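You operate a simulated robot arm through the tools that you are given. There is no shell and no other tool. Be economical: measure what you need, move in short steps, check, and stop when the job is done.

You run a simulated two-armed robot. Do the job below in one go: nothing can be reset, and whatever is moved stays where it is left.

## Task
Shut the valve one cart drawer. Take the gold rod from the rod tray and leave it on the lower shelf of the number six air cart. Take the small yellow valve and leave it on the shelf of the side table. Pick up the grease brush with one hand, pass it to the other hand and put it on the shelf under the work bench. Open the covers cabinet door, take the yellow cap from the left end of the cabinet worktop and put it on the shelf of the covers cabinet and shut the door again. Open the tubes cabinet door. The order is free.

Only the result counts: the job must be done as asked and must still hold three seconds after the hand-in. Knocking over, shifting, dropping, spilling or breaking anything else fails it. A push-on lid holds only when it is set on centred and level and pressed home; a screw cap is set on level and turned clockwise until tight.

## Robot
Two 7-joint arms with two-finger parallel grippers on one trunk, on a base that drives. Base frame: it is fixed to the floor where the robot stands at the start and does not move with it; the origin is under the middle of the robot, x ahead of it, y to its left, z up. Lengths are in mm, angles in degrees, forces in N, time in s.
The left shoulder is at the start at [110, 169, 1276], the right one opposite. With the tool pointing down near the work surface each hand reaches from about 100 to 340 mm from the robot's upright axis, wherever it stands, measured 20 degrees to its own side. Places, roughly: covers cabinet door [-8300, -9400, 500]; grease brush (3x3x13 cm) [-5300, 3600, 800]; lower shelf of the number six air cart [800, 3800, 300]; rod [2250, 1750, 250]; shelf of the covers cabinet [-8600, -9600, 500]; shelf of the side table [-1700, 6100, 200]; shelf under the work bench [-5300, 3600, 200]; small yellow valve [-1500, 6250, 1000]; tubes cabinet door [-8700, -8900, 500]; valve one cart drawer [800, -100, 600]; yellow cap (9x9x4 cm) [-8100, -9900, 900]. Payload 1.57 kg a hand.
Tool frame (each hand has its own): the origin (TCP) lies between the finger pads and is the grasp point; the fingertips stand 30 mm ahead of it; z points along the fingers, y is the line along which they close. The gripper opens to 80 mm. The fingers are 17 mm wide and 12 mm thick; the gripper's body (40 by 82 mm) begins 80 mm behind the TCP.
Orientation is told as [roll, pitch, yaw] about the base's x, y, z axes, in that order, counted from this pose: with the fingers straight down and closing along the base's y, the tool's x points along the base's -x, its y along +y and its z along -z.

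## Interface
- The arms move only by the tool drive_tool. It takes "left_deltas", "right_deltas" or both (then of equal length, played together; a hand with none holds still); each is a list of rows, each a list of 7 numbers: the shift along the tool's x, y, z in mm, then the turn, a rotation vector about the tool's x, y, z in degrees, then the opening, from 0 (shut) to 1 (fully open). In form: [[dx, dy, dz, ax, ay, az, hand], ...]. A call has 1 to 10 rows; each row shifts and turns the commanded pose from where the row before left it, along the tool's axes as they then stand. Rows are played at 5 a second. More than 50 mm and 8.6 degrees between two rows, or a gripper value outside its range, and nothing of the call is played. Where a pose cannot be reached the arm comes as near as it can. A force on the tool above 40 N (or 10 N above the force at the start of the call, whichever is more), or a blocked arm, ends the call early, and 0.2 s more pass. The fingers move at their own pace (about 72 mm/s each) and stop on an object; they squeeze with about 36 N. The grip force told is the motor's: it shows also when the fingers shut on nothing. Time passes only in rows, and 0.2 s behind the last, so rows that do not move let the fingers close. The reply holds the time, the measured pose of the TCP, the force on the tool along the base axes, the opening and the grip force, in the units named above and with some noise, with the torque about the TCP (base axes, N m) and any sound that the robot's microphone picked up.
- Cameras (640 x 400 px; columns grow to the right, rows downward): "scene" is now at [147.7, -17.4, 1448.1]; the picture's right is [-0.22, -0.97, 0.00], its down [-0.82, 0.19, -0.54] and it looks along [0.52, -0.12, -0.84] (base axes); focal length 255 px, centre (320, 200). "left" rides on the left gripper at [72, 7, -122] in its tool frame; the picture's right is [-0.09, 1.00, 0.00], its down [-0.84, -0.08, -0.54] and it looks along [-0.54, -0.05, 0.84] (tool axes); focal length 238 px, centre (320, 200). "right" rides on the right gripper at [72, -7, -122] in its tool frame; the picture's right is [0.09, 1.00, 0.00], its down [-0.84, 0.08, -0.54] and it looks along [-0.54, 0.05, 0.84] (tool axes); focal length 238 px, centre (320, 200). There is no depth. A picture from a camera that has moved, and an enlarged one, comes with that camera's place and axes in the base frame and with its lens.
- snapshot(camera): a new picture of that camera. The clock stands still meanwhile.
- move_column(by): slides the trunk up (or, below 0, down) by that many mm; the arms and the scene camera ride with it, the base frame stays. It gives what a move gives, with no picture.
- drive_base(legs): drives the robot by 1 to 6 legs, each [ahead, left, turn to the left] in mm, mm and degrees, along the robot's own axes; the way and the turn of a leg run together, so that a leg with both is an arc; at most 1500 mm and 180 degrees a leg. The arms and the cameras ride along, it lands a little off, and it stops where it bumps. It gives what a move gives.
- turn_head(pan, tilt): turns the head with the scene camera to pan (to the left, within 86 degrees either way) and tilt (down, from -29 to 69), counted from straight ahead of the robot. It gives what a move gives.
- enlarge(camera, box): a new picture of the part [left, top, right, bottom] of that camera's present view, enlarged. The clock stands still meanwhile.
- sign_off(): hands the job in; it is judged then, once.

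Go step by step. Nothing tells you exact positions but the pictures and the camera data: compare them with the known pose of the tool, close in by small moves and look again before you grip or let go. The budget is 196 turns and 192 pictures, counting those below and the enlarged ones. Unless the task says otherwise, let go and move clear before handing in, and close with one line.

The tools are called after "Request:" as a command line: name --argument value ..., lists and objects as JSON in quotes. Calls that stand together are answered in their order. drive_tool: Moves the arms, as the interface text tells. Its arguments: {"type":"object","properties":{"left_deltas":{"type":"array"},"right_deltas":{"type":"array"}},"required":[]} The other tools are called the same way: move_column (by) slides the trunk up or down; drive_base (legs) drives the base; turn_head (pan, tilt) turns the head that bears the scene camera; snapshot (camera) takes a picture; enlarge (camera, box) takes an enlarged picture of a part of a camera's view; sign_off () hands the job in.

At the start:

```text
time_s: 0.0
left_position: [593.8, 210.2, 779.0]
left_ee_rot: [0.0, 0.0, 0.0]
left_wrist_force: [0.4, -0.2, -0.3]
left_ft_torque: [0.0, -0.04, 0.04]
left_width: 80.0
left_finger_force: 0.0
right_position: [662.7, -301.8, 827.7]
right_ee_rot: [0.0, 0.1, 0.0]
right_wrist_force: [0.2, -0.4, 0.8]
right_ft_torque: [0.02, -0.01, 0.0]
right_width: 80.2
right_finger_force: 0.1
trunk travel left (down, up): [-590.0, 300.0]
robot x, y, heading: [-1.9, -0.8, 0.1]
head pan, tilt: [-13.0, 57.4]
```

scene: 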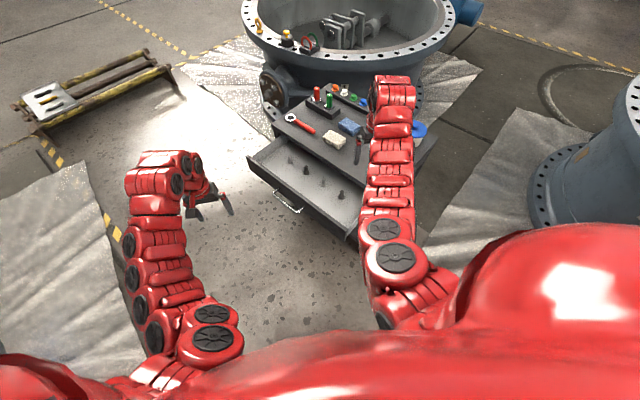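
right: 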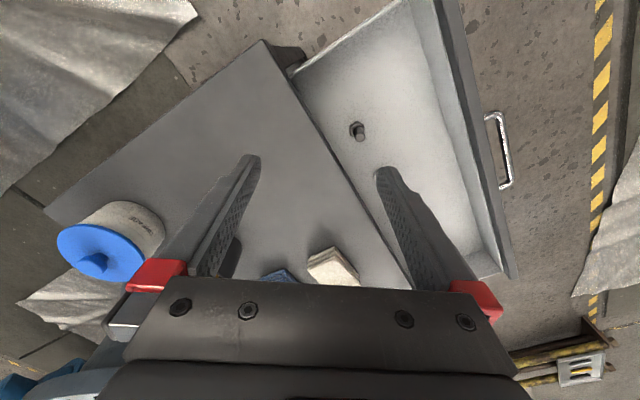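
left: 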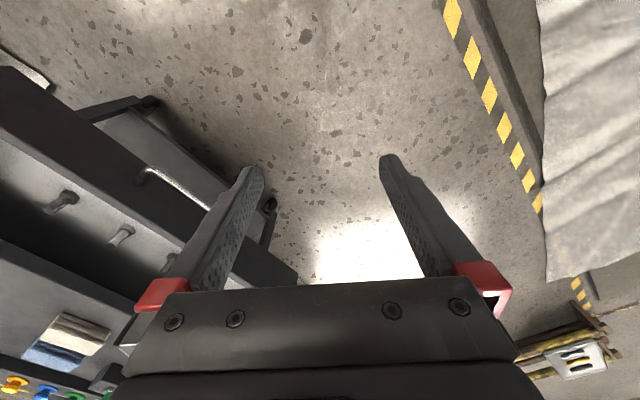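

The drawer of the valve one cart is open, with its front facing forward-left of me. I take a closer look before pushing it.

Request:
enlarge --camera "scene" --box '[160, 60, 480, 260]'

Request:
turn_head --pan 0 --tilt 25

Request:
snapshot --camera "scene"

```text
2.00 times, centred on (320, 160) of scene
camera zoom: at [147.7, -17.4, 1448.1], right [-0.22, -0.97, 0.0], down [-0.82, 0.19, -0.54], along [0.52, -0.12, -0.84], focal length 510 px, centre (320, 280)
```

zoom: 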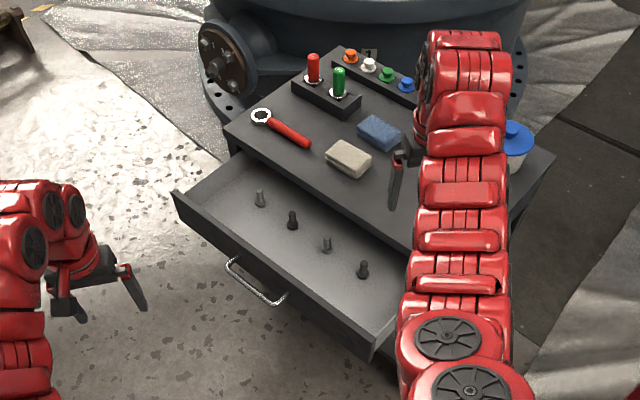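

```text
time_s: 1.0
left_position: [595.0, 211.6, 779.6]
left_ee_rot: [0.0, 0.0, -0.1]
left_wrist_force: [0.0, -0.5, 0.1]
left_ft_torque: [0.0, -0.01, 0.0]
left_width: 80.0
left_finger_force: 0.1
right_position: [660.9, -301.6, 829.5]
right_ee_rot: [0.1, 0.0, 0.0]
right_wrist_force: [0.5, -0.1, 0.3]
right_ft_torque: [0.02, 0.0, 0.0]
right_width: 80.0
right_finger_force: 0.0
trunk travel left (down, up): [-590.0, 300.0]
robot x, y, heading: [0.3, -2.1, -0.0]
head pan, tilt: [0.0, 25.0]
```

```text
187 pictures are left
camera scene: at [172.1, -1.9, 1495.0], right [0.0, -1.0, 0.0], down [-0.42, 0.0, -0.91], along [0.91, 0.0, -0.42], focal length 255 px, centre (320, 200)
```

scene: 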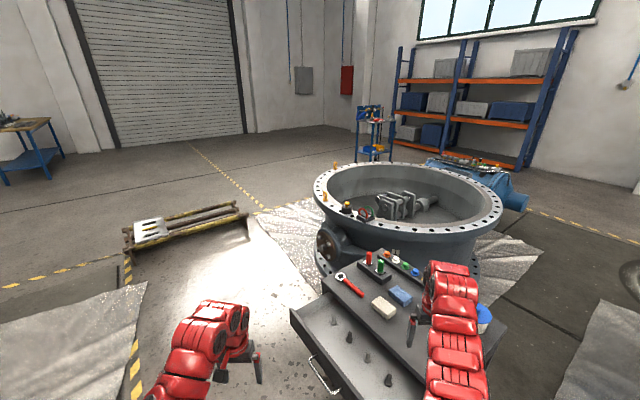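

The drawer front runs along about (0.83, 0.56), with its handle near (676, -14, 596), so the push direction is about (0.56, -0.83). I first lift both hands and tuck them in.

Request:
drive_tool --left_deltas '[[0, 0, -50, 0, 0, 0, 0], [0, 0, -50, 0, 0, 0, 0], [0, 0, -25, 0, 0, 0, 0], [50, 0, 0, 0, 0, 0, 0], [50, 0, 0, 0, 0, 0, 0], [50, 0, 0, 0, 0, 0, 0], [50, 0, 0, 0, 0, 0, 0], [50, 0, 0, 0, 0, 0, 0], [0, 0, 0, 0, 0, 0, 0], [0, 0, 0, 0, 0, 0, 0]]' --right_deltas '[[0, 0, -50, 0, 0, 0, 0], [0, 0, -50, 0, 0, 0, 0], [0, 0, -25, 0, 0, 0, 0], [50, 0, 0, 0, 0, 0, 0], [50, 0, 0, 0, 0, 0, 0], [50, 0, 0, 0, 0, 0, 0], [50, 0, 0, 0, 0, 0, 0], [50, 0, 0, 0, 0, 0, 0], [50, 0, 0, 0, 0, 0, 0], [40, 0, 0, 0, 0, 0, 0]]'

```text
time_s: 3.2
left_position: [518.0, 201.9, 775.1]
left_ee_rot: [-0.2, -0.1, 0.1]
left_wrist_force: [-0.2, 0.7, 0.3]
left_ft_torque: [0.03, 0.01, -0.01]
left_width: 0.0
left_finger_force: 21.4
left hand out of reach, approached as far as the arm can: row 1, 2, 3, 4, 5, 6, 7, 8
right_position: [622.4, -299.6, 954.3]
right_ee_rot: [0.0, 0.1, 0.1]
right_wrist_force: [0.4, 1.3, -0.1]
right_ft_torque: [-0.02, 0.01, -0.02]
right_width: 0.0
right_finger_force: 20.9
right hand out of reach, approached as far as the arm can: row 4, 5, 6, 7, 8, 9, 10
trunk travel left (down, up): [-590.0, 300.0]
robot x, y, heading: [0.9, -2.4, -0.0]
head pan, tilt: [0.0, 25.0]
```

Each arm has a minimum reach, so tucked hands have to hang lower. I drive left and turn to face the drawer front before going closer.

Request:
drive_base --legs '[[0, 300, 0], [0, 0, -55.7]]'

Request:
turn_head --pan 0 --tilt 50

Request:
drive_tool --left_deltas '[[0, 0, 50, 0, 0, 0, 0], [50, 0, 50, 0, 0, 0, 0], [50, 0, 40, 0, 0, 0, 0], [50, 0, 0, 0, 0, 0, 0], [50, 0, 0, 0, 0, 0, 0], [0, 0, 0, 0, 0, 0, 0]]'

Request:
snapshot --camera "scene"

```text
time_s: 7.7
left_position: [459.9, -12.9, 776.1]
left_ee_rot: [-0.1, -0.1, -55.4]
left_wrist_force: [0.0, -0.2, 0.7]
left_ft_torque: [0.01, 0.01, -0.02]
left_width: 0.0
left_finger_force: 21.3
right_position: [104.3, -382.2, 954.7]
right_ee_rot: [0.0, -0.1, -55.4]
right_wrist_force: [-0.5, 1.1, -0.2]
right_ft_torque: [0.01, 0.03, -0.02]
right_width: 0.0
right_finger_force: 21.2
trunk travel left (down, up): [-590.0, 300.0]
robot x, y, heading: [-0.7, 298.4, -55.6]
head pan, tilt: [0.0, 25.0]
```

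```text
time_s: 8.6
left_position: [459.6, -12.2, 775.9]
left_ee_rot: [0.0, -0.1, -55.5]
left_wrist_force: [-0.7, 0.3, -0.5]
left_ft_torque: [-0.01, -0.01, 0.02]
left_width: 0.0
left_finger_force: 21.6
right_position: [104.8, -382.5, 954.9]
right_ee_rot: [0.0, 0.0, -55.5]
right_wrist_force: [-0.4, -0.2, -0.1]
right_ft_torque: [0.02, 0.03, -0.01]
right_width: 0.0
right_finger_force: 21.1
trunk travel left (down, up): [-590.0, 300.0]
robot x, y, heading: [-4.0, 300.1, -55.5]
head pan, tilt: [0.0, 50.0]
```

```text
refused: row 2 steps farther than a row can; nothing moved
```

```text
186 pictures are left
camera scene: at [88.7, 169.6, 1457.7], right [-0.82, -0.57, 0.0], down [-0.43, 0.63, -0.64], along [0.36, -0.53, -0.77], focal length 255 px, centre (320, 200)
```

scene: 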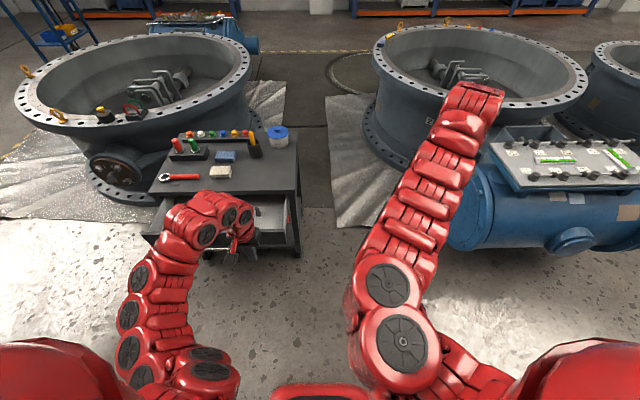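

The robot now faces the cart squarely. I lower and tuck the left hand with shorter steps.

Request:
drive_tool --left_deltas '[[0, 0, 50, 0, 0, 0, 0], [30, 0, 40, 0, 0, 0, 0], [30, 0, 40, 0, 0, 0, 0], [40, 0, 25, 0, 0, 0, 0], [40, 0, 0, 0, 0, 0, 0], [40, 0, 0, 0, 0, 0, 0], [0, 0, 0, 0, 0, 0, 0]]'

Request:
snapshot --camera "scene"

Request:
snapshot --camera "left"

```text
time_s: 10.2
left_position: [359.3, 135.4, 621.3]
left_ee_rot: [0.0, -0.2, -55.6]
left_wrist_force: [0.4, 1.0, -0.2]
left_ft_torque: [-0.03, 0.01, 0.01]
left_width: 0.0
left_finger_force: 21.3
right_position: [105.0, -381.9, 953.6]
right_ee_rot: [0.0, -0.1, -55.6]
right_wrist_force: [0.6, -0.1, 0.2]
right_ft_torque: [-0.01, 0.02, 0.01]
right_width: 0.0
right_finger_force: 21.0
trunk travel left (down, up): [-590.0, 300.0]
robot x, y, heading: [-1.0, 302.1, -55.6]
head pan, tilt: [0.0, 50.0]
```

```text
185 pictures are left
camera scene: at [89.2, 169.2, 1457.5], right [-0.82, -0.57, 0.0], down [-0.43, 0.63, -0.64], along [0.36, -0.53, -0.77], focal length 255 px, centre (320, 200)
```

scene: 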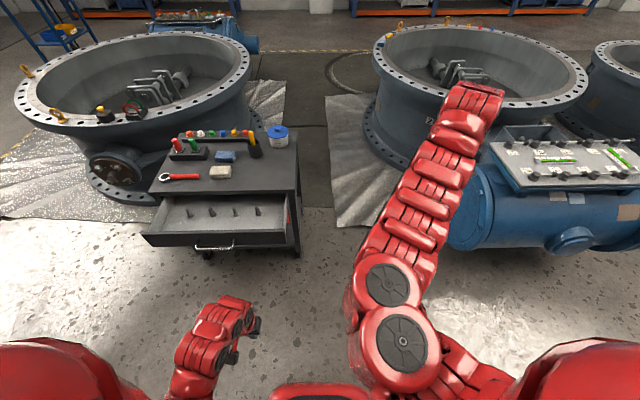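

```text
184 pictures are left
camera left: at [321.6, 197.7, 742.7], right [0.87, 0.49, 0.0], down [0.41, -0.73, 0.54], along [0.27, -0.48, -0.84], focal length 238 px, centre (320, 200)
```

left: 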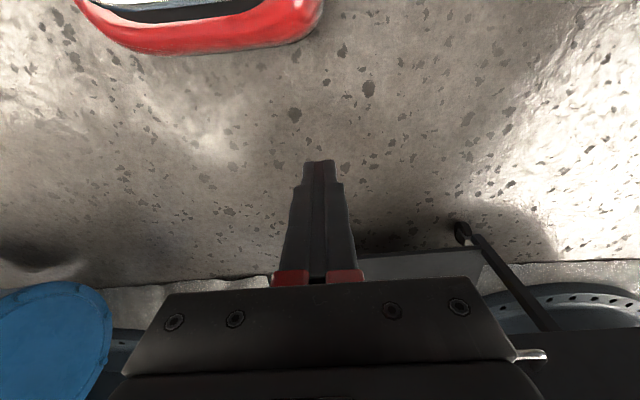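

The handle is about 643 mm ahead and 388 mm left of the robot's middle. I drive closer so the closed left hand stands just in front of it.

Request:
drive_base --legs '[[0, 185, 0], [230, 0, 0]]'

Request:
snapshot --camera "scene"

Request:
snapshot --camera "left"

```text
time_s: 13.1
left_position: [640.5, 45.2, 620.2]
left_ee_rot: [-0.1, -0.1, -55.7]
left_wrist_force: [-0.2, 0.5, -0.5]
left_ft_torque: [0.01, -0.01, 0.01]
left_width: 0.1
left_finger_force: 21.7
right_position: [383.8, -470.5, 953.5]
right_ee_rot: [0.0, 0.0, -55.9]
right_wrist_force: [-0.3, 1.0, -0.9]
right_ft_torque: [-0.01, -0.03, -0.04]
right_width: 0.3
right_finger_force: 21.4
trunk travel left (down, up): [-590.0, 300.0]
robot x, y, heading: [281.7, 212.8, -55.5]
head pan, tilt: [0.0, 50.0]
```

```text
183 pictures are left
camera scene: at [371.8, 80.7, 1457.5], right [-0.83, -0.56, 0.0], down [-0.43, 0.63, -0.64], along [0.36, -0.53, -0.77], focal length 255 px, centre (320, 200)
```

scene: 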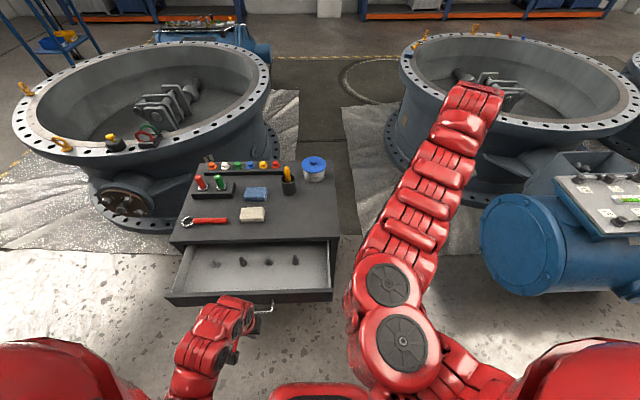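

```text
182 pictures are left
camera left: at [604.5, 107.7, 742.6], right [0.88, 0.48, 0.0], down [0.41, -0.73, 0.54], along [0.26, -0.48, -0.84], focal length 238 px, centre (320, 200)
```

left: 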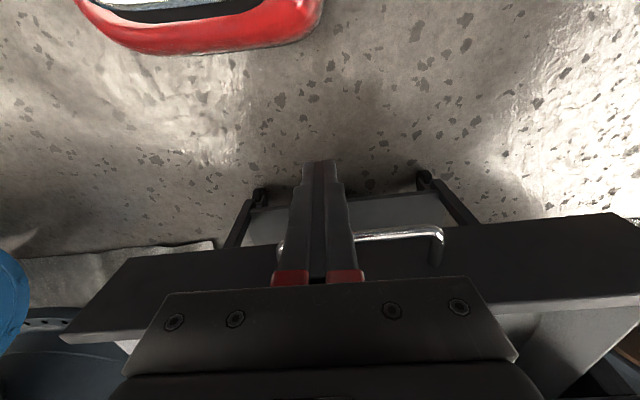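

The fingers are just in front of the handle, and its middle is about 30 mm to the left. I centre, lower slightly and push ahead in small steps.

Request:
drive_tool --left_deltas '[[0, 28, 12, 0, 0, 0, 0], [-20, 0, 0, 0, 0, 0, 0], [-20, 0, 0, 0, 0, 0, 0], [-20, 0, 0, 0, 0, 0, 0], [-20, 0, 0, 0, 0, 0, 0], [-20, 0, 0, 0, 0, 0, 0]]'

Request:
snapshot --camera "left"

Request:
snapshot --camera "scene"

```text
time_s: 14.5
left_position: [719.7, -22.3, 609.1]
left_ee_rot: [0.0, 0.0, -55.8]
left_wrist_force: [-0.9, -0.1, -1.1]
left_ft_torque: [-0.02, 0.03, -0.06]
left_width: 0.0
left_finger_force: 20.7
right_position: [385.0, -470.4, 954.0]
right_ee_rot: [0.0, 0.0, -55.8]
right_wrist_force: [0.3, 1.0, 1.0]
right_ft_torque: [-0.01, 0.01, -0.01]
right_width: 0.0
right_finger_force: 21.3
trunk travel left (down, up): [-590.0, 300.0]
robot x, y, heading: [280.1, 209.7, -56.1]
head pan, tilt: [0.0, 50.0]
```

```text
181 pictures are left
camera left: at [684.0, 40.0, 730.9], right [0.88, 0.48, 0.0], down [0.41, -0.73, 0.54], along [0.26, -0.48, -0.84], focal length 238 px, centre (320, 200)
```

left: 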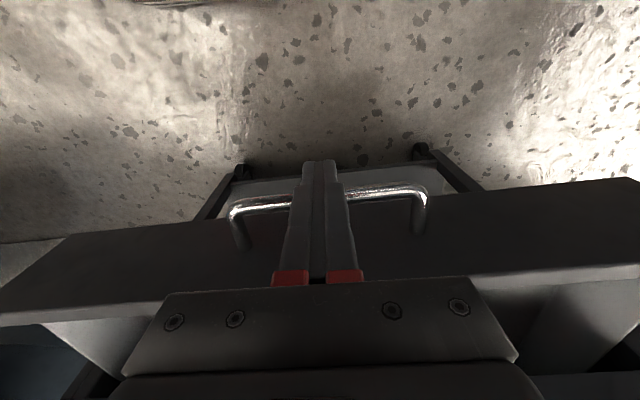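

```text
180 pictures are left
camera scene: at [371.6, 80.9, 1457.5], right [-0.83, -0.56, 0.0], down [-0.43, 0.63, -0.64], along [0.36, -0.53, -0.77], focal length 255 px, centre (320, 200)
```

scene: 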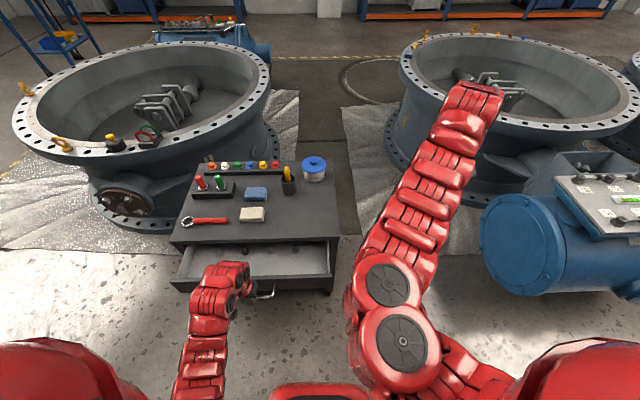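

The drawer is sliding in on the handle. I keep pushing.

Request:
drive_tool --left_deltas '[[-18, 0, 0, 0, 0, 0, 0], [-18, 0, 0, 0, 0, 0, 0], [-18, 0, 0, 0, 0, 0, 0], [-18, 0, 0, 0, 0, 0, 0], [-15, 0, 0, 0, 0, 0, 0], [-12, 0, 0, 0, 0, 0, 0], [-12, 0, 0, 0, 0, 0, 0]]'

Request:
snapshot --camera "scene"

Request:
snapshot --camera "left"

```text
time_s: 16.1
left_position: [781.5, -114.2, 608.0]
left_ee_rot: [0.0, -0.1, -55.8]
left_wrist_force: [1.2, 0.0, -0.7]
left_ft_torque: [0.03, 0.0, -0.04]
left_width: 0.0
left_finger_force: 21.5
right_position: [384.9, -469.7, 952.8]
right_ee_rot: [0.1, 0.0, -55.8]
right_wrist_force: [0.3, 0.0, 0.0]
right_ft_torque: [-0.02, 0.01, -0.03]
right_width: 0.1
right_finger_force: 21.4
trunk travel left (down, up): [-590.0, 300.0]
robot x, y, heading: [284.2, 218.0, -55.8]
head pan, tilt: [0.0, 50.0]
```

```text
179 pictures are left
camera scene: at [371.5, 81.0, 1457.5], right [-0.83, -0.56, 0.0], down [-0.43, 0.63, -0.64], along [0.36, -0.53, -0.77], focal length 255 px, centre (320, 200)
```

scene: 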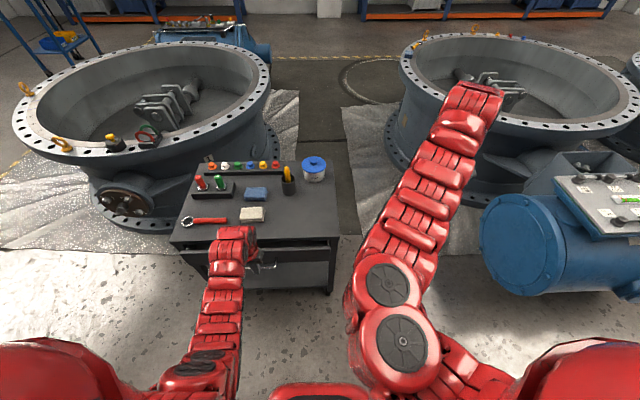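

```text
178 pictures are left
camera left: at [745.5, -52.1, 730.3], right [0.88, 0.48, 0.0], down [0.41, -0.73, 0.54], along [0.26, -0.48, -0.84], focal length 238 px, centre (320, 200)
```

left: 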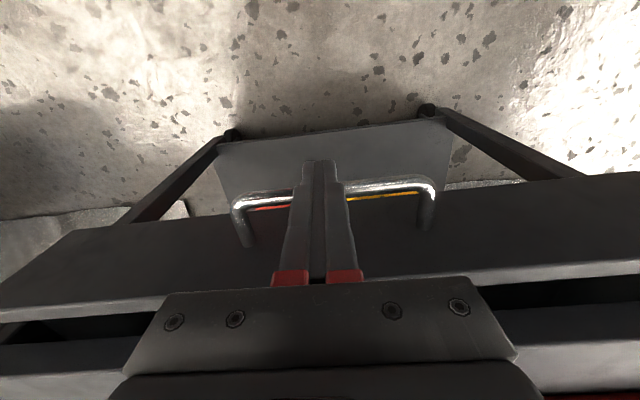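

A gap of a few centimetres is left. I push on gently until it stops.

Request:
drive_tool --left_deltas '[[-12, 0, 0, 0, 0, 0, 0], [-12, 0, 0, 0, 0, 0, 0], [-10, 0, 0, 0, 0, 0, 0], [-8, 0, 0, 0, 0, 0, 0], [-8, 0, 0, 0, 0, 0, 0], [-8, 0, 0, 0, 0, 0, 0], [-8, 0, 0, 0, 0, 0, 0]]'

Request:
snapshot --camera "left"

```text
time_s: 17.2
left_position: [802.6, -142.9, 604.5]
left_ee_rot: [-0.1, 1.3, -55.7]
left_wrist_force: [-10.0, 11.5, 7.5]
left_ft_torque: [0.16, 0.16, 0.05]
left_width: 0.1
left_finger_force: 21.3
right_position: [385.7, -469.0, 954.1]
right_ee_rot: [0.0, -0.1, -55.8]
right_wrist_force: [1.4, 0.1, -0.6]
right_ft_torque: [0.02, 0.0, 0.01]
right_width: 0.0
right_finger_force: 21.4
trunk travel left (down, up): [-590.0, 300.0]
robot x, y, heading: [282.1, 210.5, -55.9]
head pan, tilt: [0.0, 50.0]
stopped in row 5 (left hand): the force on the tool passed its limit at 46 N (the readings are from after the stop); the commanded pose is now the measured one
```

```text
177 pictures are left
camera left: at [768.3, -82.7, 727.5], right [0.87, 0.49, 0.0], down [0.42, -0.75, 0.52], along [0.25, -0.46, -0.85], focal length 238 px, centre (320, 200)
```

left: 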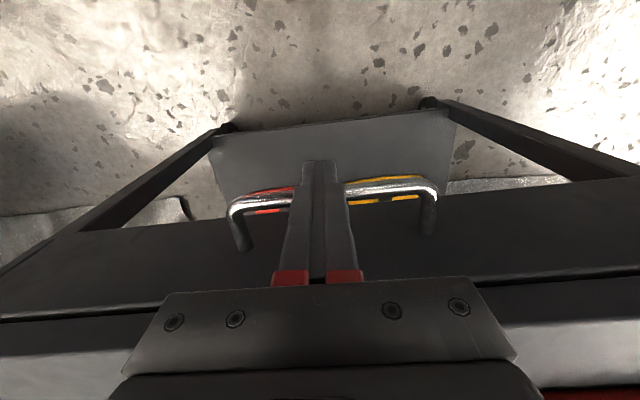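

The push stopped at 46 N, so the drawer should be home. I back off and check.

Request:
drive_tool --left_deltas '[[30, 0, 0, 0, 0, 0, 0], [50, 0, 0, 0, 0, 0, 0], [50, 0, 0, 0, 0, 0, 0], [50, 0, 0, 0, 0, 0, 0]]'

Request:
enlarge --camera "scene" --box '[160, 150, 360, 310]'

Request:
snapshot --camera "left"

```text
time_s: 18.2
left_position: [702.7, 4.1, 609.3]
left_ee_rot: [0.0, 1.1, -55.8]
left_wrist_force: [-0.2, 0.0, -0.1]
left_ft_torque: [0.05, 0.0, 0.02]
left_width: 0.0
left_finger_force: 21.3
right_position: [383.8, -468.9, 954.5]
right_ee_rot: [-0.1, -0.1, -55.9]
right_wrist_force: [0.0, 0.5, 0.3]
right_ft_torque: [-0.02, 0.02, -0.02]
right_width: 0.0
right_finger_force: 21.1
trunk travel left (down, up): [-590.0, 300.0]
robot x, y, heading: [282.4, 213.8, -55.9]
head pan, tilt: [0.0, 50.0]
```

```text
2.50 times, centred on (260, 230) of scene
camera zoom: at [370.5, 83.7, 1457.8], right [-0.83, -0.56, 0.0], down [-0.43, 0.63, -0.64], along [0.36, -0.53, -0.77], focal length 637 px, centre (470, 125)
```

zoom: 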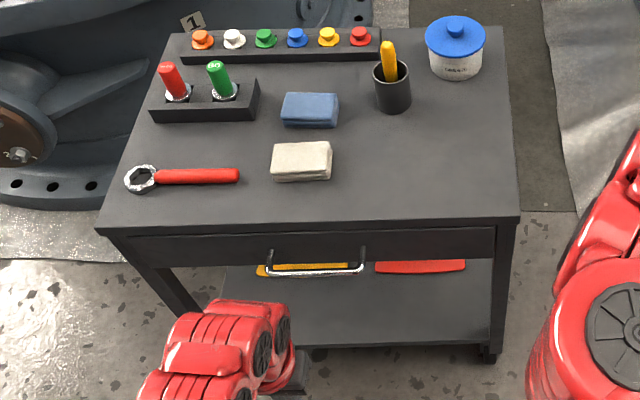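

```text
175 pictures are left
camera left: at [668.1, 65.6, 732.6], right [0.87, 0.48, 0.0], down [0.41, -0.74, 0.53], along [0.25, -0.46, -0.85], focal length 238 px, centre (320, 200)
```

left: 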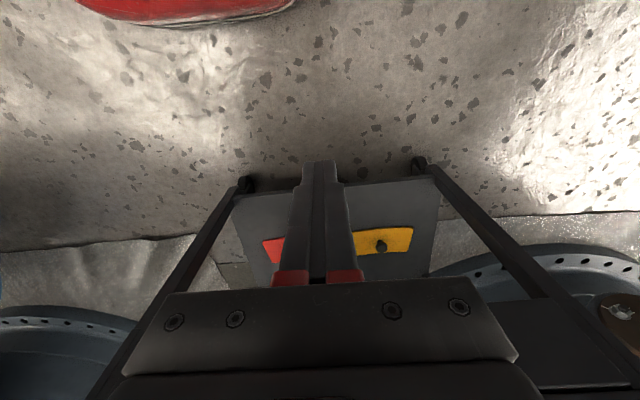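

The drawer is flush and shut, with nothing on the cart disturbed. Next I back off, turn towards the rod tray and look.

Request:
drive_base --legs '[[-400, 0, 0], [0, 0, 84.7], [1000, 0, 0]]'

Request:
turn_head --pan 0 --tilt 35

Request:
snapshot --camera "scene"

```text
time_s: 29.0
left_position: [1182.3, 1412.7, 609.1]
left_ee_rot: [-0.1, 1.0, 28.8]
left_wrist_force: [-0.7, -0.3, -0.1]
left_ft_torque: [0.02, 0.0, -0.02]
left_width: 0.0
left_finger_force: 21.7
right_position: [1621.4, 1050.4, 954.7]
right_ee_rot: [0.0, 0.1, 28.5]
right_wrist_force: [-0.1, -0.1, -0.3]
right_ft_torque: [0.02, -0.02, 0.0]
right_width: 0.0
right_finger_force: 21.6
trunk travel left (down, up): [-590.0, 300.0]
robot x, y, heading: [932.1, 1018.5, 28.6]
head pan, tilt: [0.0, 50.0]
```

```text
time_s: 29.8
left_position: [1181.9, 1412.5, 608.2]
left_ee_rot: [-0.1, 1.0, 28.7]
left_wrist_force: [0.2, 0.5, -0.1]
left_ft_torque: [-0.03, -0.01, -0.02]
left_width: 0.0
left_finger_force: 21.6
right_position: [1621.1, 1050.9, 954.1]
right_ee_rot: [0.1, 0.0, 28.6]
right_wrist_force: [0.0, -1.0, -0.3]
right_ft_torque: [-0.02, -0.01, -0.02]
right_width: 0.1
right_finger_force: 21.3
trunk travel left (down, up): [-590.0, 300.0]
robot x, y, heading: [933.6, 1015.8, 28.7]
head pan, tilt: [0.0, 35.0]
```

```text
174 pictures are left
camera scene: at [1078.8, 1094.8, 1479.3], right [0.48, -0.88, 0.0], down [-0.5, -0.27, -0.82], along [0.72, 0.39, -0.57], focal length 255 px, centre (320, 200)
```

scene: 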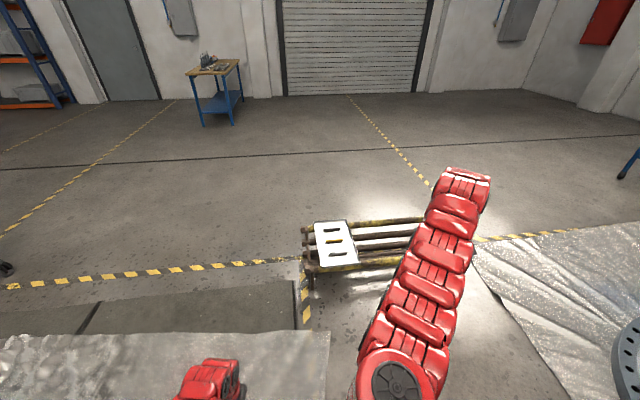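

The tray plate lies on the low rack ahead. I look closer.

Request:
enlarge --camera "scene" --box '[280, 200, 400, 280]'

```text
5.00 times, centred on (340, 240) of scene
camera zoom: at [1078.8, 1094.8, 1479.3], right [0.48, -0.88, 0.0], down [-0.5, -0.27, -0.82], along [0.72, 0.39, -0.57], focal length 1274 px, centre (220, 0)
```

zoom: 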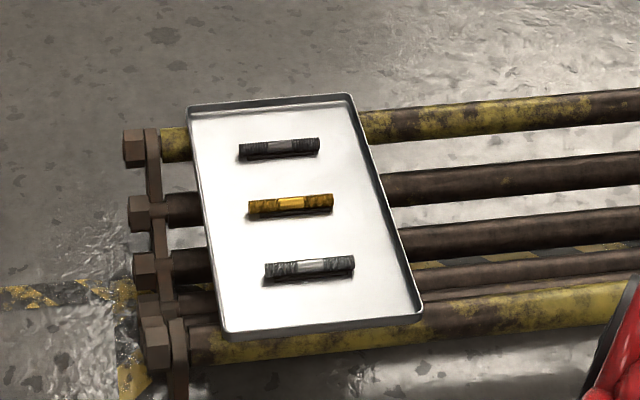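

The gold rod lies in the middle of the tray near (2240, 1615, 255), pointing along about -56°. I drive to the rack's left end and face along the rod.

Request:
drive_base --legs '[[0, 628, 0], [1195, 0, 0], [0, 0, -84.7]]'

Request:
turn_head --pan 10 --tilt 50

Request:
snapshot --camera "scene"

```text
time_s: 31.9
left_position: [1034.6, 1682.2, 608.5]
left_ee_rot: [-0.1, 1.2, 30.2]
left_wrist_force: [0.6, 0.0, -0.2]
left_ft_torque: [0.0, -0.01, 0.0]
left_width: 0.0
left_finger_force: 21.2
right_position: [1484.3, 1331.9, 954.7]
right_ee_rot: [-0.3, -0.1, 30.2]
right_wrist_force: [-0.2, 0.2, -0.1]
right_ft_torque: [-0.1, -0.01, 0.01]
right_width: 0.0
right_finger_force: 21.0
trunk travel left (down, up): [-590.0, 300.0]
robot x, y, heading: [794.4, 1275.9, 29.8]
head pan, tilt: [0.0, 35.0]
stopped in leg 1: the robot was blocked; the commanded pose is now the measured one
```

```text
time_s: 32.7
left_position: [1033.8, 1679.9, 607.9]
left_ee_rot: [-0.1, 1.1, 30.3]
left_wrist_force: [0.6, 0.0, 0.3]
left_ft_torque: [0.03, 0.0, 0.01]
left_width: 0.1
left_finger_force: 21.1
right_position: [1484.7, 1328.9, 955.0]
right_ee_rot: [-0.1, -0.1, 30.1]
right_wrist_force: [-0.5, 0.3, -0.4]
right_ft_torque: [0.02, -0.01, 0.01]
right_width: 0.0
right_finger_force: 21.7
trunk travel left (down, up): [-590.0, 300.0]
robot x, y, heading: [795.1, 1274.7, 30.0]
head pan, tilt: [10.0, 50.0]
```

```text
172 pictures are left
camera scene: at [922.7, 1364.7, 1457.7], right [0.64, -0.77, 0.0], down [-0.59, -0.49, -0.64], along [0.49, 0.41, -0.77], focal length 255 px, centre (320, 200)
```

scene: 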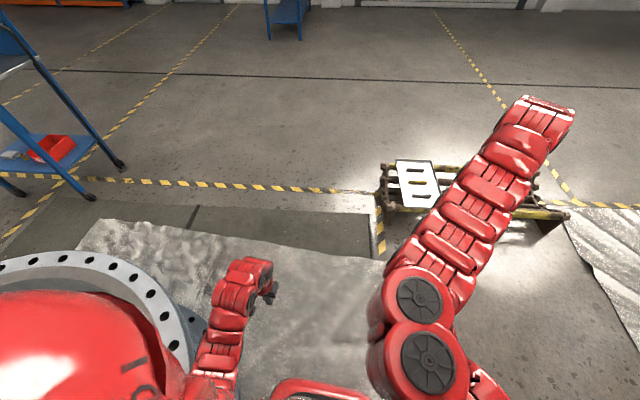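

I bumped a large valve body standing on my left. I back off to the right and look around before going on.

Request:
drive_base --legs '[[0, -150, 0]]'

Request:
turn_head --pan 75 --tilt 30

Request:
snapshot --camera "scene"

```text
time_s: 34.1
left_position: [1108.5, 1553.1, 608.7]
left_ee_rot: [0.0, 1.1, 30.2]
left_wrist_force: [0.6, -0.1, 0.6]
left_ft_torque: [-0.01, 0.0, -0.02]
left_width: 0.0
left_finger_force: 21.2
right_position: [1558.7, 1200.5, 953.7]
right_ee_rot: [0.0, -0.1, 30.2]
right_wrist_force: [0.0, 0.9, -0.4]
right_ft_torque: [0.03, 0.01, 0.0]
right_width: 0.0
right_finger_force: 21.4
trunk travel left (down, up): [-590.0, 300.0]
robot x, y, heading: [865.7, 1155.4, 29.8]
head pan, tilt: [10.0, 50.0]
```

```text
time_s: 35.4
left_position: [1107.3, 1553.7, 607.2]
left_ee_rot: [-0.1, 1.2, 30.0]
left_wrist_force: [0.1, -0.2, -0.2]
left_ft_torque: [0.02, -0.02, 0.01]
left_width: 0.1
left_finger_force: 21.7
right_position: [1556.9, 1201.9, 954.4]
right_ee_rot: [0.0, -0.1, 30.1]
right_wrist_force: [0.0, 0.8, 0.0]
right_ft_torque: [0.0, -0.04, 0.01]
right_width: 0.0
right_finger_force: 21.8
trunk travel left (down, up): [-590.0, 300.0]
robot x, y, heading: [865.1, 1147.4, 30.3]
head pan, tilt: [75.0, 30.0]
```

```text
171 pictures are left
camera scene: at [914.2, 1275.4, 1487.1], right [0.97, 0.26, 0.0], down [0.13, -0.48, -0.87], along [-0.22, 0.84, -0.5], focal length 255 px, centre (320, 200)
```

scene: 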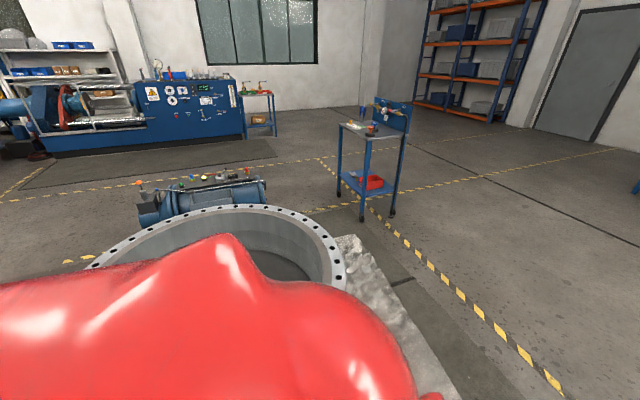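

The number six air cart is at about (800, 3820), beyond the valve body, and the way ahead is clear. I drive ahead first, then left to the rack's end, and turn along the rod.

Request:
drive_base --legs '[[1000, 0, 0], [190, 450, 0], [0, 0, -85.5]]'

Request:
turn_head --pan 10 --tilt 50

Request:
snapshot --camera "scene"

```text
time_s: 40.2
left_position: [1934.4, 2022.4, 609.1]
left_ee_rot: [0.0, 1.0, 29.4]
left_wrist_force: [0.5, 0.2, 0.1]
left_ft_torque: [-0.01, -0.01, 0.0]
left_width: 0.0
left_finger_force: 21.4
right_position: [2380.4, 1665.9, 955.3]
right_ee_rot: [0.0, -0.1, 29.3]
right_wrist_force: [0.2, 0.0, 0.0]
right_ft_torque: [0.0, -0.03, 0.05]
right_width: 0.0
right_finger_force: 21.4
trunk travel left (down, up): [-590.0, 300.0]
robot x, y, heading: [1691.8, 1625.7, 29.3]
head pan, tilt: [75.0, 30.0]
stopped in leg 1: the robot was blocked; the commanded pose is now the measured one
```

```text
time_s: 41.6
left_position: [1936.2, 2023.6, 608.0]
left_ee_rot: [0.0, 1.0, 29.4]
left_wrist_force: [-0.6, 0.0, 0.0]
left_ft_torque: [-0.03, 0.0, 0.02]
left_width: 0.0
left_finger_force: 20.8
right_position: [2380.7, 1666.5, 954.8]
right_ee_rot: [0.0, -0.1, 29.4]
right_wrist_force: [0.9, 0.0, 0.5]
right_ft_torque: [-0.02, 0.0, 0.03]
right_width: 0.0
right_finger_force: 21.3
trunk travel left (down, up): [-590.0, 300.0]
robot x, y, heading: [1691.4, 1623.4, 29.3]
head pan, tilt: [10.0, 50.0]
```

```text
170 pictures are left
camera scene: at [1820.4, 1709.4, 1457.6], right [0.63, -0.77, 0.0], down [-0.59, -0.49, -0.64], along [0.5, 0.41, -0.77], focal length 255 px, centre (320, 200)
```

scene: 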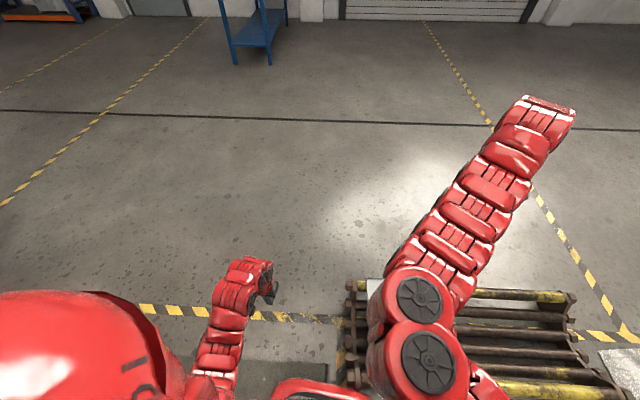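

The base touched the rack's near side. I back off, go left round its end and then turn.

Request:
drive_base --legs '[[-100, 0, 0], [0, 480, 0], [320, 0, 0], [0, 0, -85]]'

Request:
snapshot --camera "scene"

```text
time_s: 50.6
left_position: [2064.3, 1952.5, 609.2]
left_ee_rot: [-0.1, 1.0, -55.2]
left_wrist_force: [0.6, 0.4, 1.0]
left_ft_torque: [-0.01, -0.03, 0.02]
left_width: 0.0
left_finger_force: 21.1
right_position: [1751.5, 1476.1, 954.7]
right_ee_rot: [-0.1, 0.0, -55.4]
right_wrist_force: [-0.5, 0.1, 0.5]
right_ft_torque: [-0.05, -0.01, 0.0]
right_width: 0.0
right_finger_force: 20.9
trunk travel left (down, up): [-590.0, 300.0]
robot x, y, heading: [1645.0, 2161.7, -55.4]
head pan, tilt: [10.0, 50.0]
```

```text
169 pictures are left
camera scene: at [1743.3, 2036.2, 1457.6], right [-0.71, -0.7, 0.0], down [-0.54, 0.54, -0.64], along [0.45, -0.46, -0.77], focal length 255 px, centre (320, 200)
```

scene: 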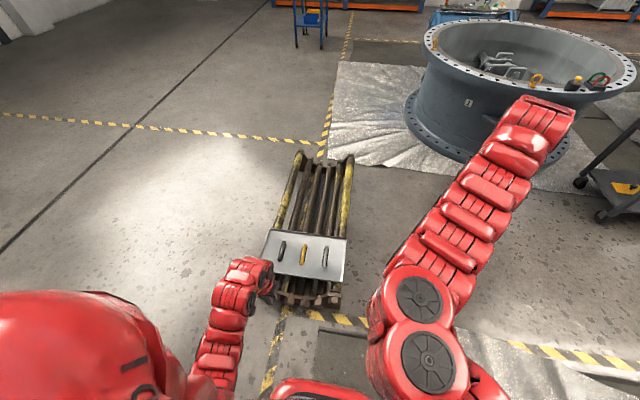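

The rod is now ahead of me: about 778 mm forward and 203 mm left. I drive closer and pitch the left hand forward by about 45°.

Request:
drive_base --legs '[[150, 0, 0]]'

Request:
drive_tool --left_deltas '[[0, 0, 0, 0, -8, 0, 1], [0, 0, 0, 0, -8, 0, 1], [0, 0, 0, 0, -8, 0, 1], [0, 0, 0, 0, -8, 0, 1], [0, 0, 0, 0, -8, 0, 1], [0, 0, 0, 0, 0, 0, 1]]'

Request:
snapshot --camera "scene"

```text
time_s: 51.9
left_position: [2147.9, 1832.5, 608.9]
left_ee_rot: [-0.1, 1.1, -55.2]
left_wrist_force: [-0.3, 0.3, 0.2]
left_ft_torque: [0.03, -0.02, 0.02]
left_width: 0.0
left_finger_force: 21.8
right_position: [1834.9, 1356.0, 952.9]
right_ee_rot: [-0.1, 0.0, -55.3]
right_wrist_force: [0.0, -0.6, -0.3]
right_ft_torque: [0.01, 0.01, 0.0]
right_width: 0.0
right_finger_force: 21.3
trunk travel left (down, up): [-590.0, 300.0]
robot x, y, heading: [1724.4, 2040.9, -55.3]
head pan, tilt: [10.0, 50.0]
```

```text
time_s: 53.3
left_position: [2148.4, 1833.9, 608.7]
left_ee_rot: [0.1, -39.0, -55.2]
left_wrist_force: [0.3, -0.3, -0.4]
left_ft_torque: [0.02, 0.01, 0.01]
left_width: 80.0
left_finger_force: 0.2
right_position: [1833.3, 1356.2, 954.7]
right_ee_rot: [-0.1, -0.1, -55.2]
right_wrist_force: [0.4, 0.3, 0.0]
right_ft_torque: [0.03, -0.03, -0.03]
right_width: 0.0
right_finger_force: 22.0
trunk travel left (down, up): [-590.0, 300.0]
robot x, y, heading: [1723.7, 2041.2, -55.6]
head pan, tilt: [10.0, 50.0]
```

```text
168 pictures are left
camera scene: at [1825.8, 1916.9, 1457.5], right [-0.71, -0.7, 0.0], down [-0.54, 0.55, -0.64], along [0.45, -0.46, -0.77], focal length 255 px, centre (320, 200)
```

scene: 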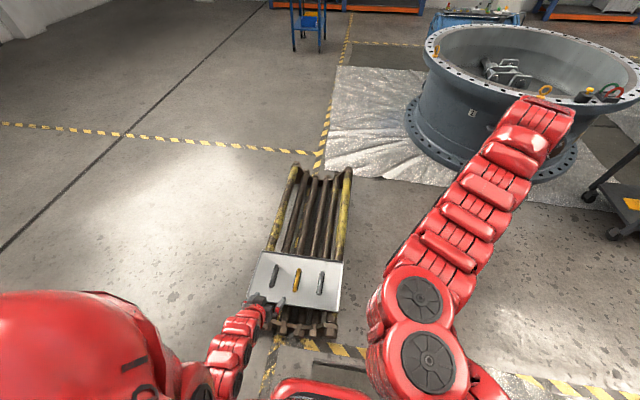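

The hand is tilted 39° and open. I lower the trunk and bring the hand forward towards a point above the rod.

Request:
move_column --by -230

Request:
drive_tool --left_deltas '[[-31, -12, 25, 0, 0, 0, 1], [-31, -11, 25, 0, 0, 0, 1], [-31, 0, 25, 0, 0, 0, 1], [-31, 0, 25, 0, 0, 0, 1], [0, 0, 0, 0, 0, 0, 1]]'

Request:
snapshot --camera "left"

Request:
snapshot --camera "scene"

```text
time_s: 55.8
left_position: [2147.4, 1832.7, 378.9]
left_ee_rot: [-0.2, -38.9, -55.2]
left_wrist_force: [-0.7, -0.6, -0.5]
left_ft_torque: [0.0, -0.01, 0.02]
left_width: 80.4
left_finger_force: 0.0
right_position: [1834.6, 1357.8, 726.4]
right_ee_rot: [-0.1, -0.1, -55.4]
right_wrist_force: [-0.3, 0.3, 0.4]
right_ft_torque: [0.01, 0.0, 0.0]
right_width: 0.3
right_finger_force: 20.9
trunk travel left (down, up): [-360.0, 530.0]
robot x, y, heading: [1725.0, 2038.1, -55.3]
head pan, tilt: [10.0, 50.0]
```

```text
time_s: 57.0
left_position: [2219.3, 1688.8, 380.2]
left_ee_rot: [-0.1, -38.8, -55.2]
left_wrist_force: [0.2, -0.5, 0.3]
left_ft_torque: [0.03, 0.02, 0.02]
left_width: 80.1
left_finger_force: 0.1
right_position: [1833.4, 1358.1, 725.1]
right_ee_rot: [-0.1, -0.1, -55.3]
right_wrist_force: [-0.8, 0.5, 0.5]
right_ft_torque: [0.01, -0.01, 0.01]
right_width: 0.2
right_finger_force: 21.0
trunk travel left (down, up): [-360.0, 530.0]
robot x, y, heading: [1727.2, 2042.8, -55.3]
head pan, tilt: [10.0, 50.0]
```

```text
167 pictures are left
camera left: at [2149.1, 1800.9, 430.4], right [0.86, 0.51, 0.06], down [0.11, -0.3, 0.95], along [0.5, -0.81, -0.32], focal length 238 px, centre (320, 200)
```

left: 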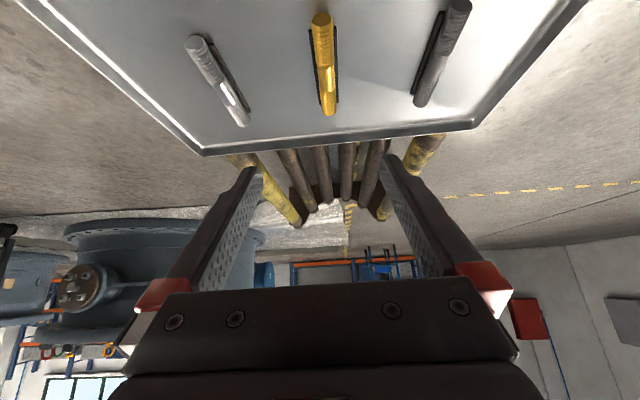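

```text
166 pictures are left
camera scene: at [1825.6, 1917.3, 1227.6], right [-0.71, -0.7, 0.0], down [-0.54, 0.55, -0.64], along [0.45, -0.46, -0.77], focal length 255 px, centre (320, 200)
```

scene: 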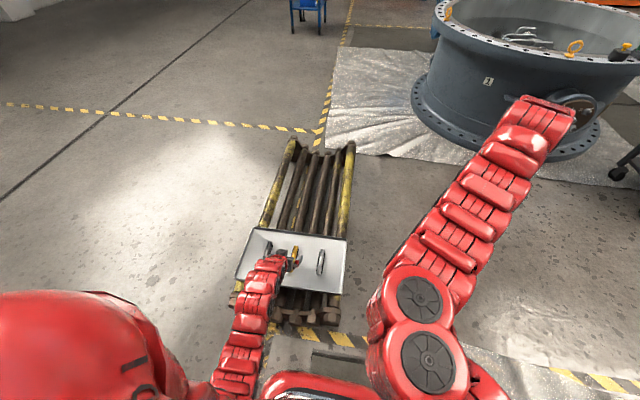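

The rod is about 12 mm left and 40 mm ahead of the hand. I shift the hand and lower the trunk, then look again.

Request:
drive_tool --left_deltas '[[-13, 6, 10, 0, 0, 0, 1], [-12, 6, 10, 0, 0, 0, 1], [0, 0, 0, 0, 0, 0, 1]]'

Request:
move_column --by -75

Request:
snapshot --camera "left"

```text
time_s: 57.8
left_position: [2246.4, 1669.3, 378.7]
left_ee_rot: [-0.1, -38.9, -55.3]
left_wrist_force: [1.2, -0.4, -0.8]
left_ft_torque: [0.01, -0.02, -0.07]
left_width: 80.0
left_finger_force: 0.2
right_position: [1833.8, 1357.4, 724.6]
right_ee_rot: [-0.1, -0.1, -55.3]
right_wrist_force: [0.4, 0.2, 0.3]
right_ft_torque: [0.01, 0.0, -0.02]
right_width: 0.2
right_finger_force: 21.5
trunk travel left (down, up): [-360.0, 530.0]
robot x, y, heading: [1726.1, 2038.2, -55.5]
head pan, tilt: [10.0, 50.0]
```

```text
time_s: 58.9
left_position: [2246.5, 1669.6, 304.2]
left_ee_rot: [-0.2, -38.8, -55.3]
left_wrist_force: [0.3, 0.3, -0.1]
left_ft_torque: [-0.01, 0.03, -0.03]
left_width: 79.8
left_finger_force: 0.1
right_position: [1833.6, 1357.6, 649.2]
right_ee_rot: [-0.2, -0.1, -55.3]
right_wrist_force: [0.5, -0.5, -0.3]
right_ft_torque: [-0.01, 0.01, 0.02]
right_width: 0.0
right_finger_force: 21.6
trunk travel left (down, up): [-285.0, 605.0]
robot x, y, heading: [1723.2, 2042.2, -55.5]
head pan, tilt: [10.0, 50.0]
```

```text
165 pictures are left
camera left: at [2176.9, 1781.7, 354.8], right [0.86, 0.51, 0.06], down [0.11, -0.3, 0.95], along [0.5, -0.81, -0.31], focal length 238 px, centre (320, 200)
```

left: 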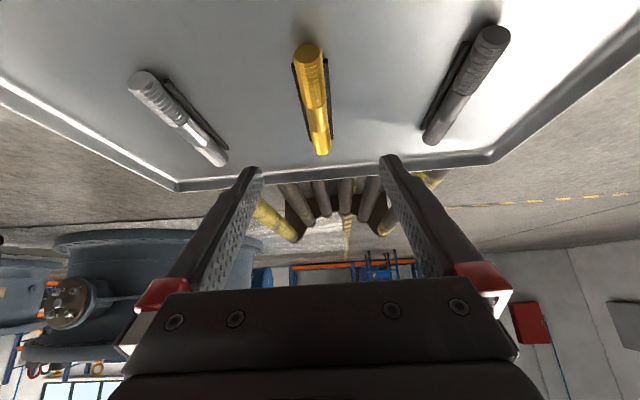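

The rod sits near z 222, aligned with the hand and about 39 mm ahead of it. I go forward 28 mm, drop most of the way and look again.

Request:
drive_tool --left_deltas '[[-11, 0, 9, 0, 0, 0, 1], [-11, 0, 9, 0, 0, 0, 1], [0, 0, 0, 0, 0, 0, 1]]'

Request:
move_column --by -45

Request:
snapshot --camera "left"

Request:
enlarge --camera "scene" --box '[220, 200, 380, 300]'

```text
time_s: 59.7
left_position: [2262.7, 1646.9, 304.1]
left_ee_rot: [-0.1, -39.0, -55.2]
left_wrist_force: [-1.0, 0.2, 0.5]
left_ft_torque: [0.01, 0.04, 0.01]
left_width: 80.2
left_finger_force: 0.0
right_position: [1833.8, 1357.9, 649.6]
right_ee_rot: [0.0, -0.1, -55.4]
right_wrist_force: [0.4, 0.4, -0.6]
right_ft_torque: [0.0, -0.03, 0.01]
right_width: 0.0
right_finger_force: 21.6
trunk travel left (down, up): [-285.0, 605.0]
robot x, y, heading: [1726.5, 2040.1, -55.3]
head pan, tilt: [10.0, 50.0]
```

```text
time_s: 60.5
left_position: [2263.5, 1646.2, 259.7]
left_ee_rot: [0.0, -39.0, -55.2]
left_wrist_force: [0.5, 0.2, 0.8]
left_ft_torque: [0.0, 0.01, 0.02]
left_width: 79.9
left_finger_force: 0.1
right_position: [1833.9, 1357.6, 604.2]
right_ee_rot: [-0.1, -0.2, -55.2]
right_wrist_force: [-0.5, 0.2, 0.1]
right_ft_torque: [0.01, 0.0, 0.02]
right_width: 0.0
right_finger_force: 21.3
trunk travel left (down, up): [-240.0, 650.0]
robot x, y, heading: [1727.5, 2039.9, -55.6]
head pan, tilt: [10.0, 50.0]
```

```text
164 pictures are left
camera left: at [2192.9, 1758.6, 309.5], right [0.86, 0.51, 0.06], down [0.11, -0.3, 0.95], along [0.5, -0.81, -0.31], focal length 238 px, centre (320, 200)
```

left: 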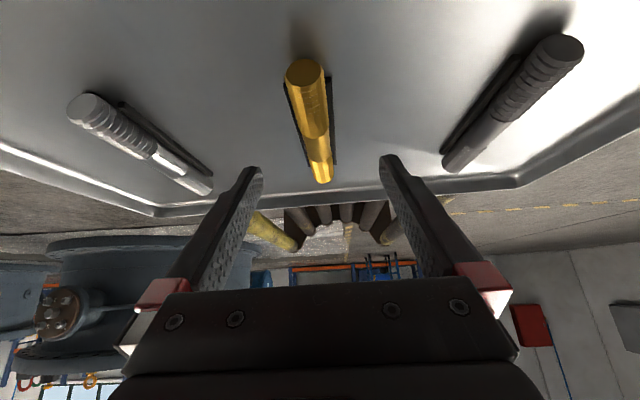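

```text
4.00 times, centred on (300, 250) of scene
camera zoom: at [1825.5, 1917.5, 1107.6], right [-0.71, -0.7, 0.0], down [-0.54, 0.55, -0.64], along [0.45, -0.46, -0.77], focal length 1019 px, centre (400, 0)
```

zoom: 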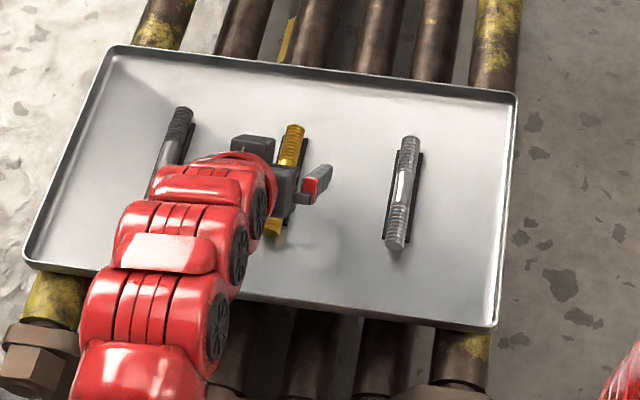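

The rod lies between the fingers. I go down the last 20 mm with the hand so any contact stops the move, then close.

Request:
drive_tool --left_deltas '[[4, -1, 5, 0, 0, 0, 1], [4, 0, 5, 0, 0, 0, 1], [4, 0, 5, 0, 0, 0, 1], [0, 0, 0, 0, 0, 0, 1]]'

Request:
snapshot --camera "left"

```text
time_s: 61.5
left_position: [2262.0, 1645.2, 240.1]
left_ee_rot: [-0.1, -38.9, -55.2]
left_wrist_force: [0.2, 0.1, 0.2]
left_ft_torque: [0.01, -0.03, 0.01]
left_width: 79.9
left_finger_force: 0.1
right_position: [1834.1, 1357.2, 604.1]
right_ee_rot: [-0.1, 0.0, -55.4]
right_wrist_force: [0.3, 0.0, 0.1]
right_ft_torque: [0.01, -0.04, 0.0]
right_width: 0.2
right_finger_force: 21.3
trunk travel left (down, up): [-240.0, 650.0]
robot x, y, heading: [1728.0, 2040.6, -55.3]
head pan, tilt: [10.0, 50.0]
```

```text
162 pictures are left
camera left: at [2192.3, 1758.2, 290.2], right [0.86, 0.51, 0.06], down [0.11, -0.3, 0.95], along [0.5, -0.81, -0.31], focal length 238 px, centre (320, 200)
```

left: 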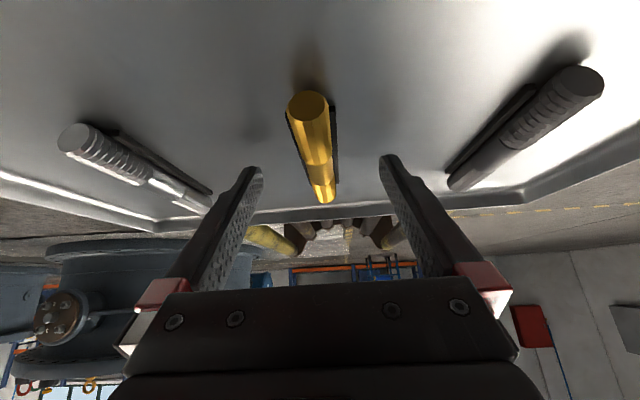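

No contact yet, and the rod would be caught near the fingertips. I go 6 mm lower and close.

Request:
drive_tool --left_deltas '[[2, 0, 2.4, 0, 0, 0, 1], [2, 0, 2.4, 0, 0, 0, 1], [0, 0, 0, 0, 0, 0, 1], [0, 0, 0, 0, 0, 0, 0.5], [0, 0, 0, 0, 0, 0, 0.2], [0, 0, 0, 0, 0, 0, 0], [0, 0, 0, 0, 0, 0, 0], [0, 0, 0, 0, 0, 0, 0]]'

Request:
snapshot --camera "left"

```text
time_s: 63.3
left_position: [2262.0, 1646.4, 233.5]
left_ee_rot: [-0.2, -38.9, -55.2]
left_wrist_force: [-1.8, -1.5, -0.9]
left_ft_torque: [0.01, 0.07, 0.25]
left_width: 26.5
left_finger_force: 37.3
right_position: [1832.4, 1357.4, 604.7]
right_ee_rot: [-0.1, -0.1, -55.2]
right_wrist_force: [0.5, -0.1, -0.8]
right_ft_torque: [0.0, -0.03, -0.04]
right_width: 0.0
right_finger_force: 21.1
trunk travel left (down, up): [-240.0, 650.0]
robot x, y, heading: [1725.9, 2039.4, -55.4]
head pan, tilt: [10.0, 50.0]
```

```text
161 pictures are left
camera left: at [2192.0, 1758.5, 284.1], right [0.86, 0.51, 0.06], down [0.11, -0.3, 0.95], along [0.5, -0.81, -0.31], focal length 238 px, centre (320, 200)
```

left: 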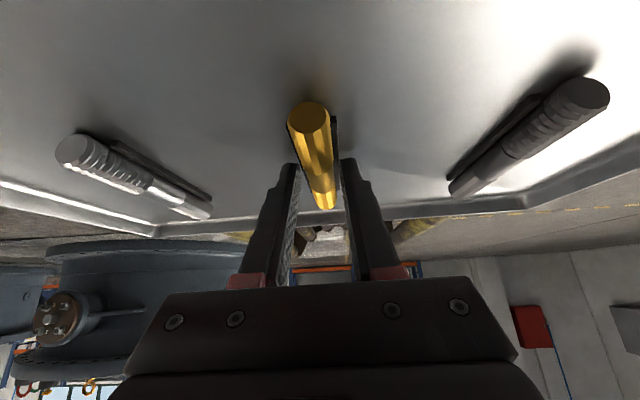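

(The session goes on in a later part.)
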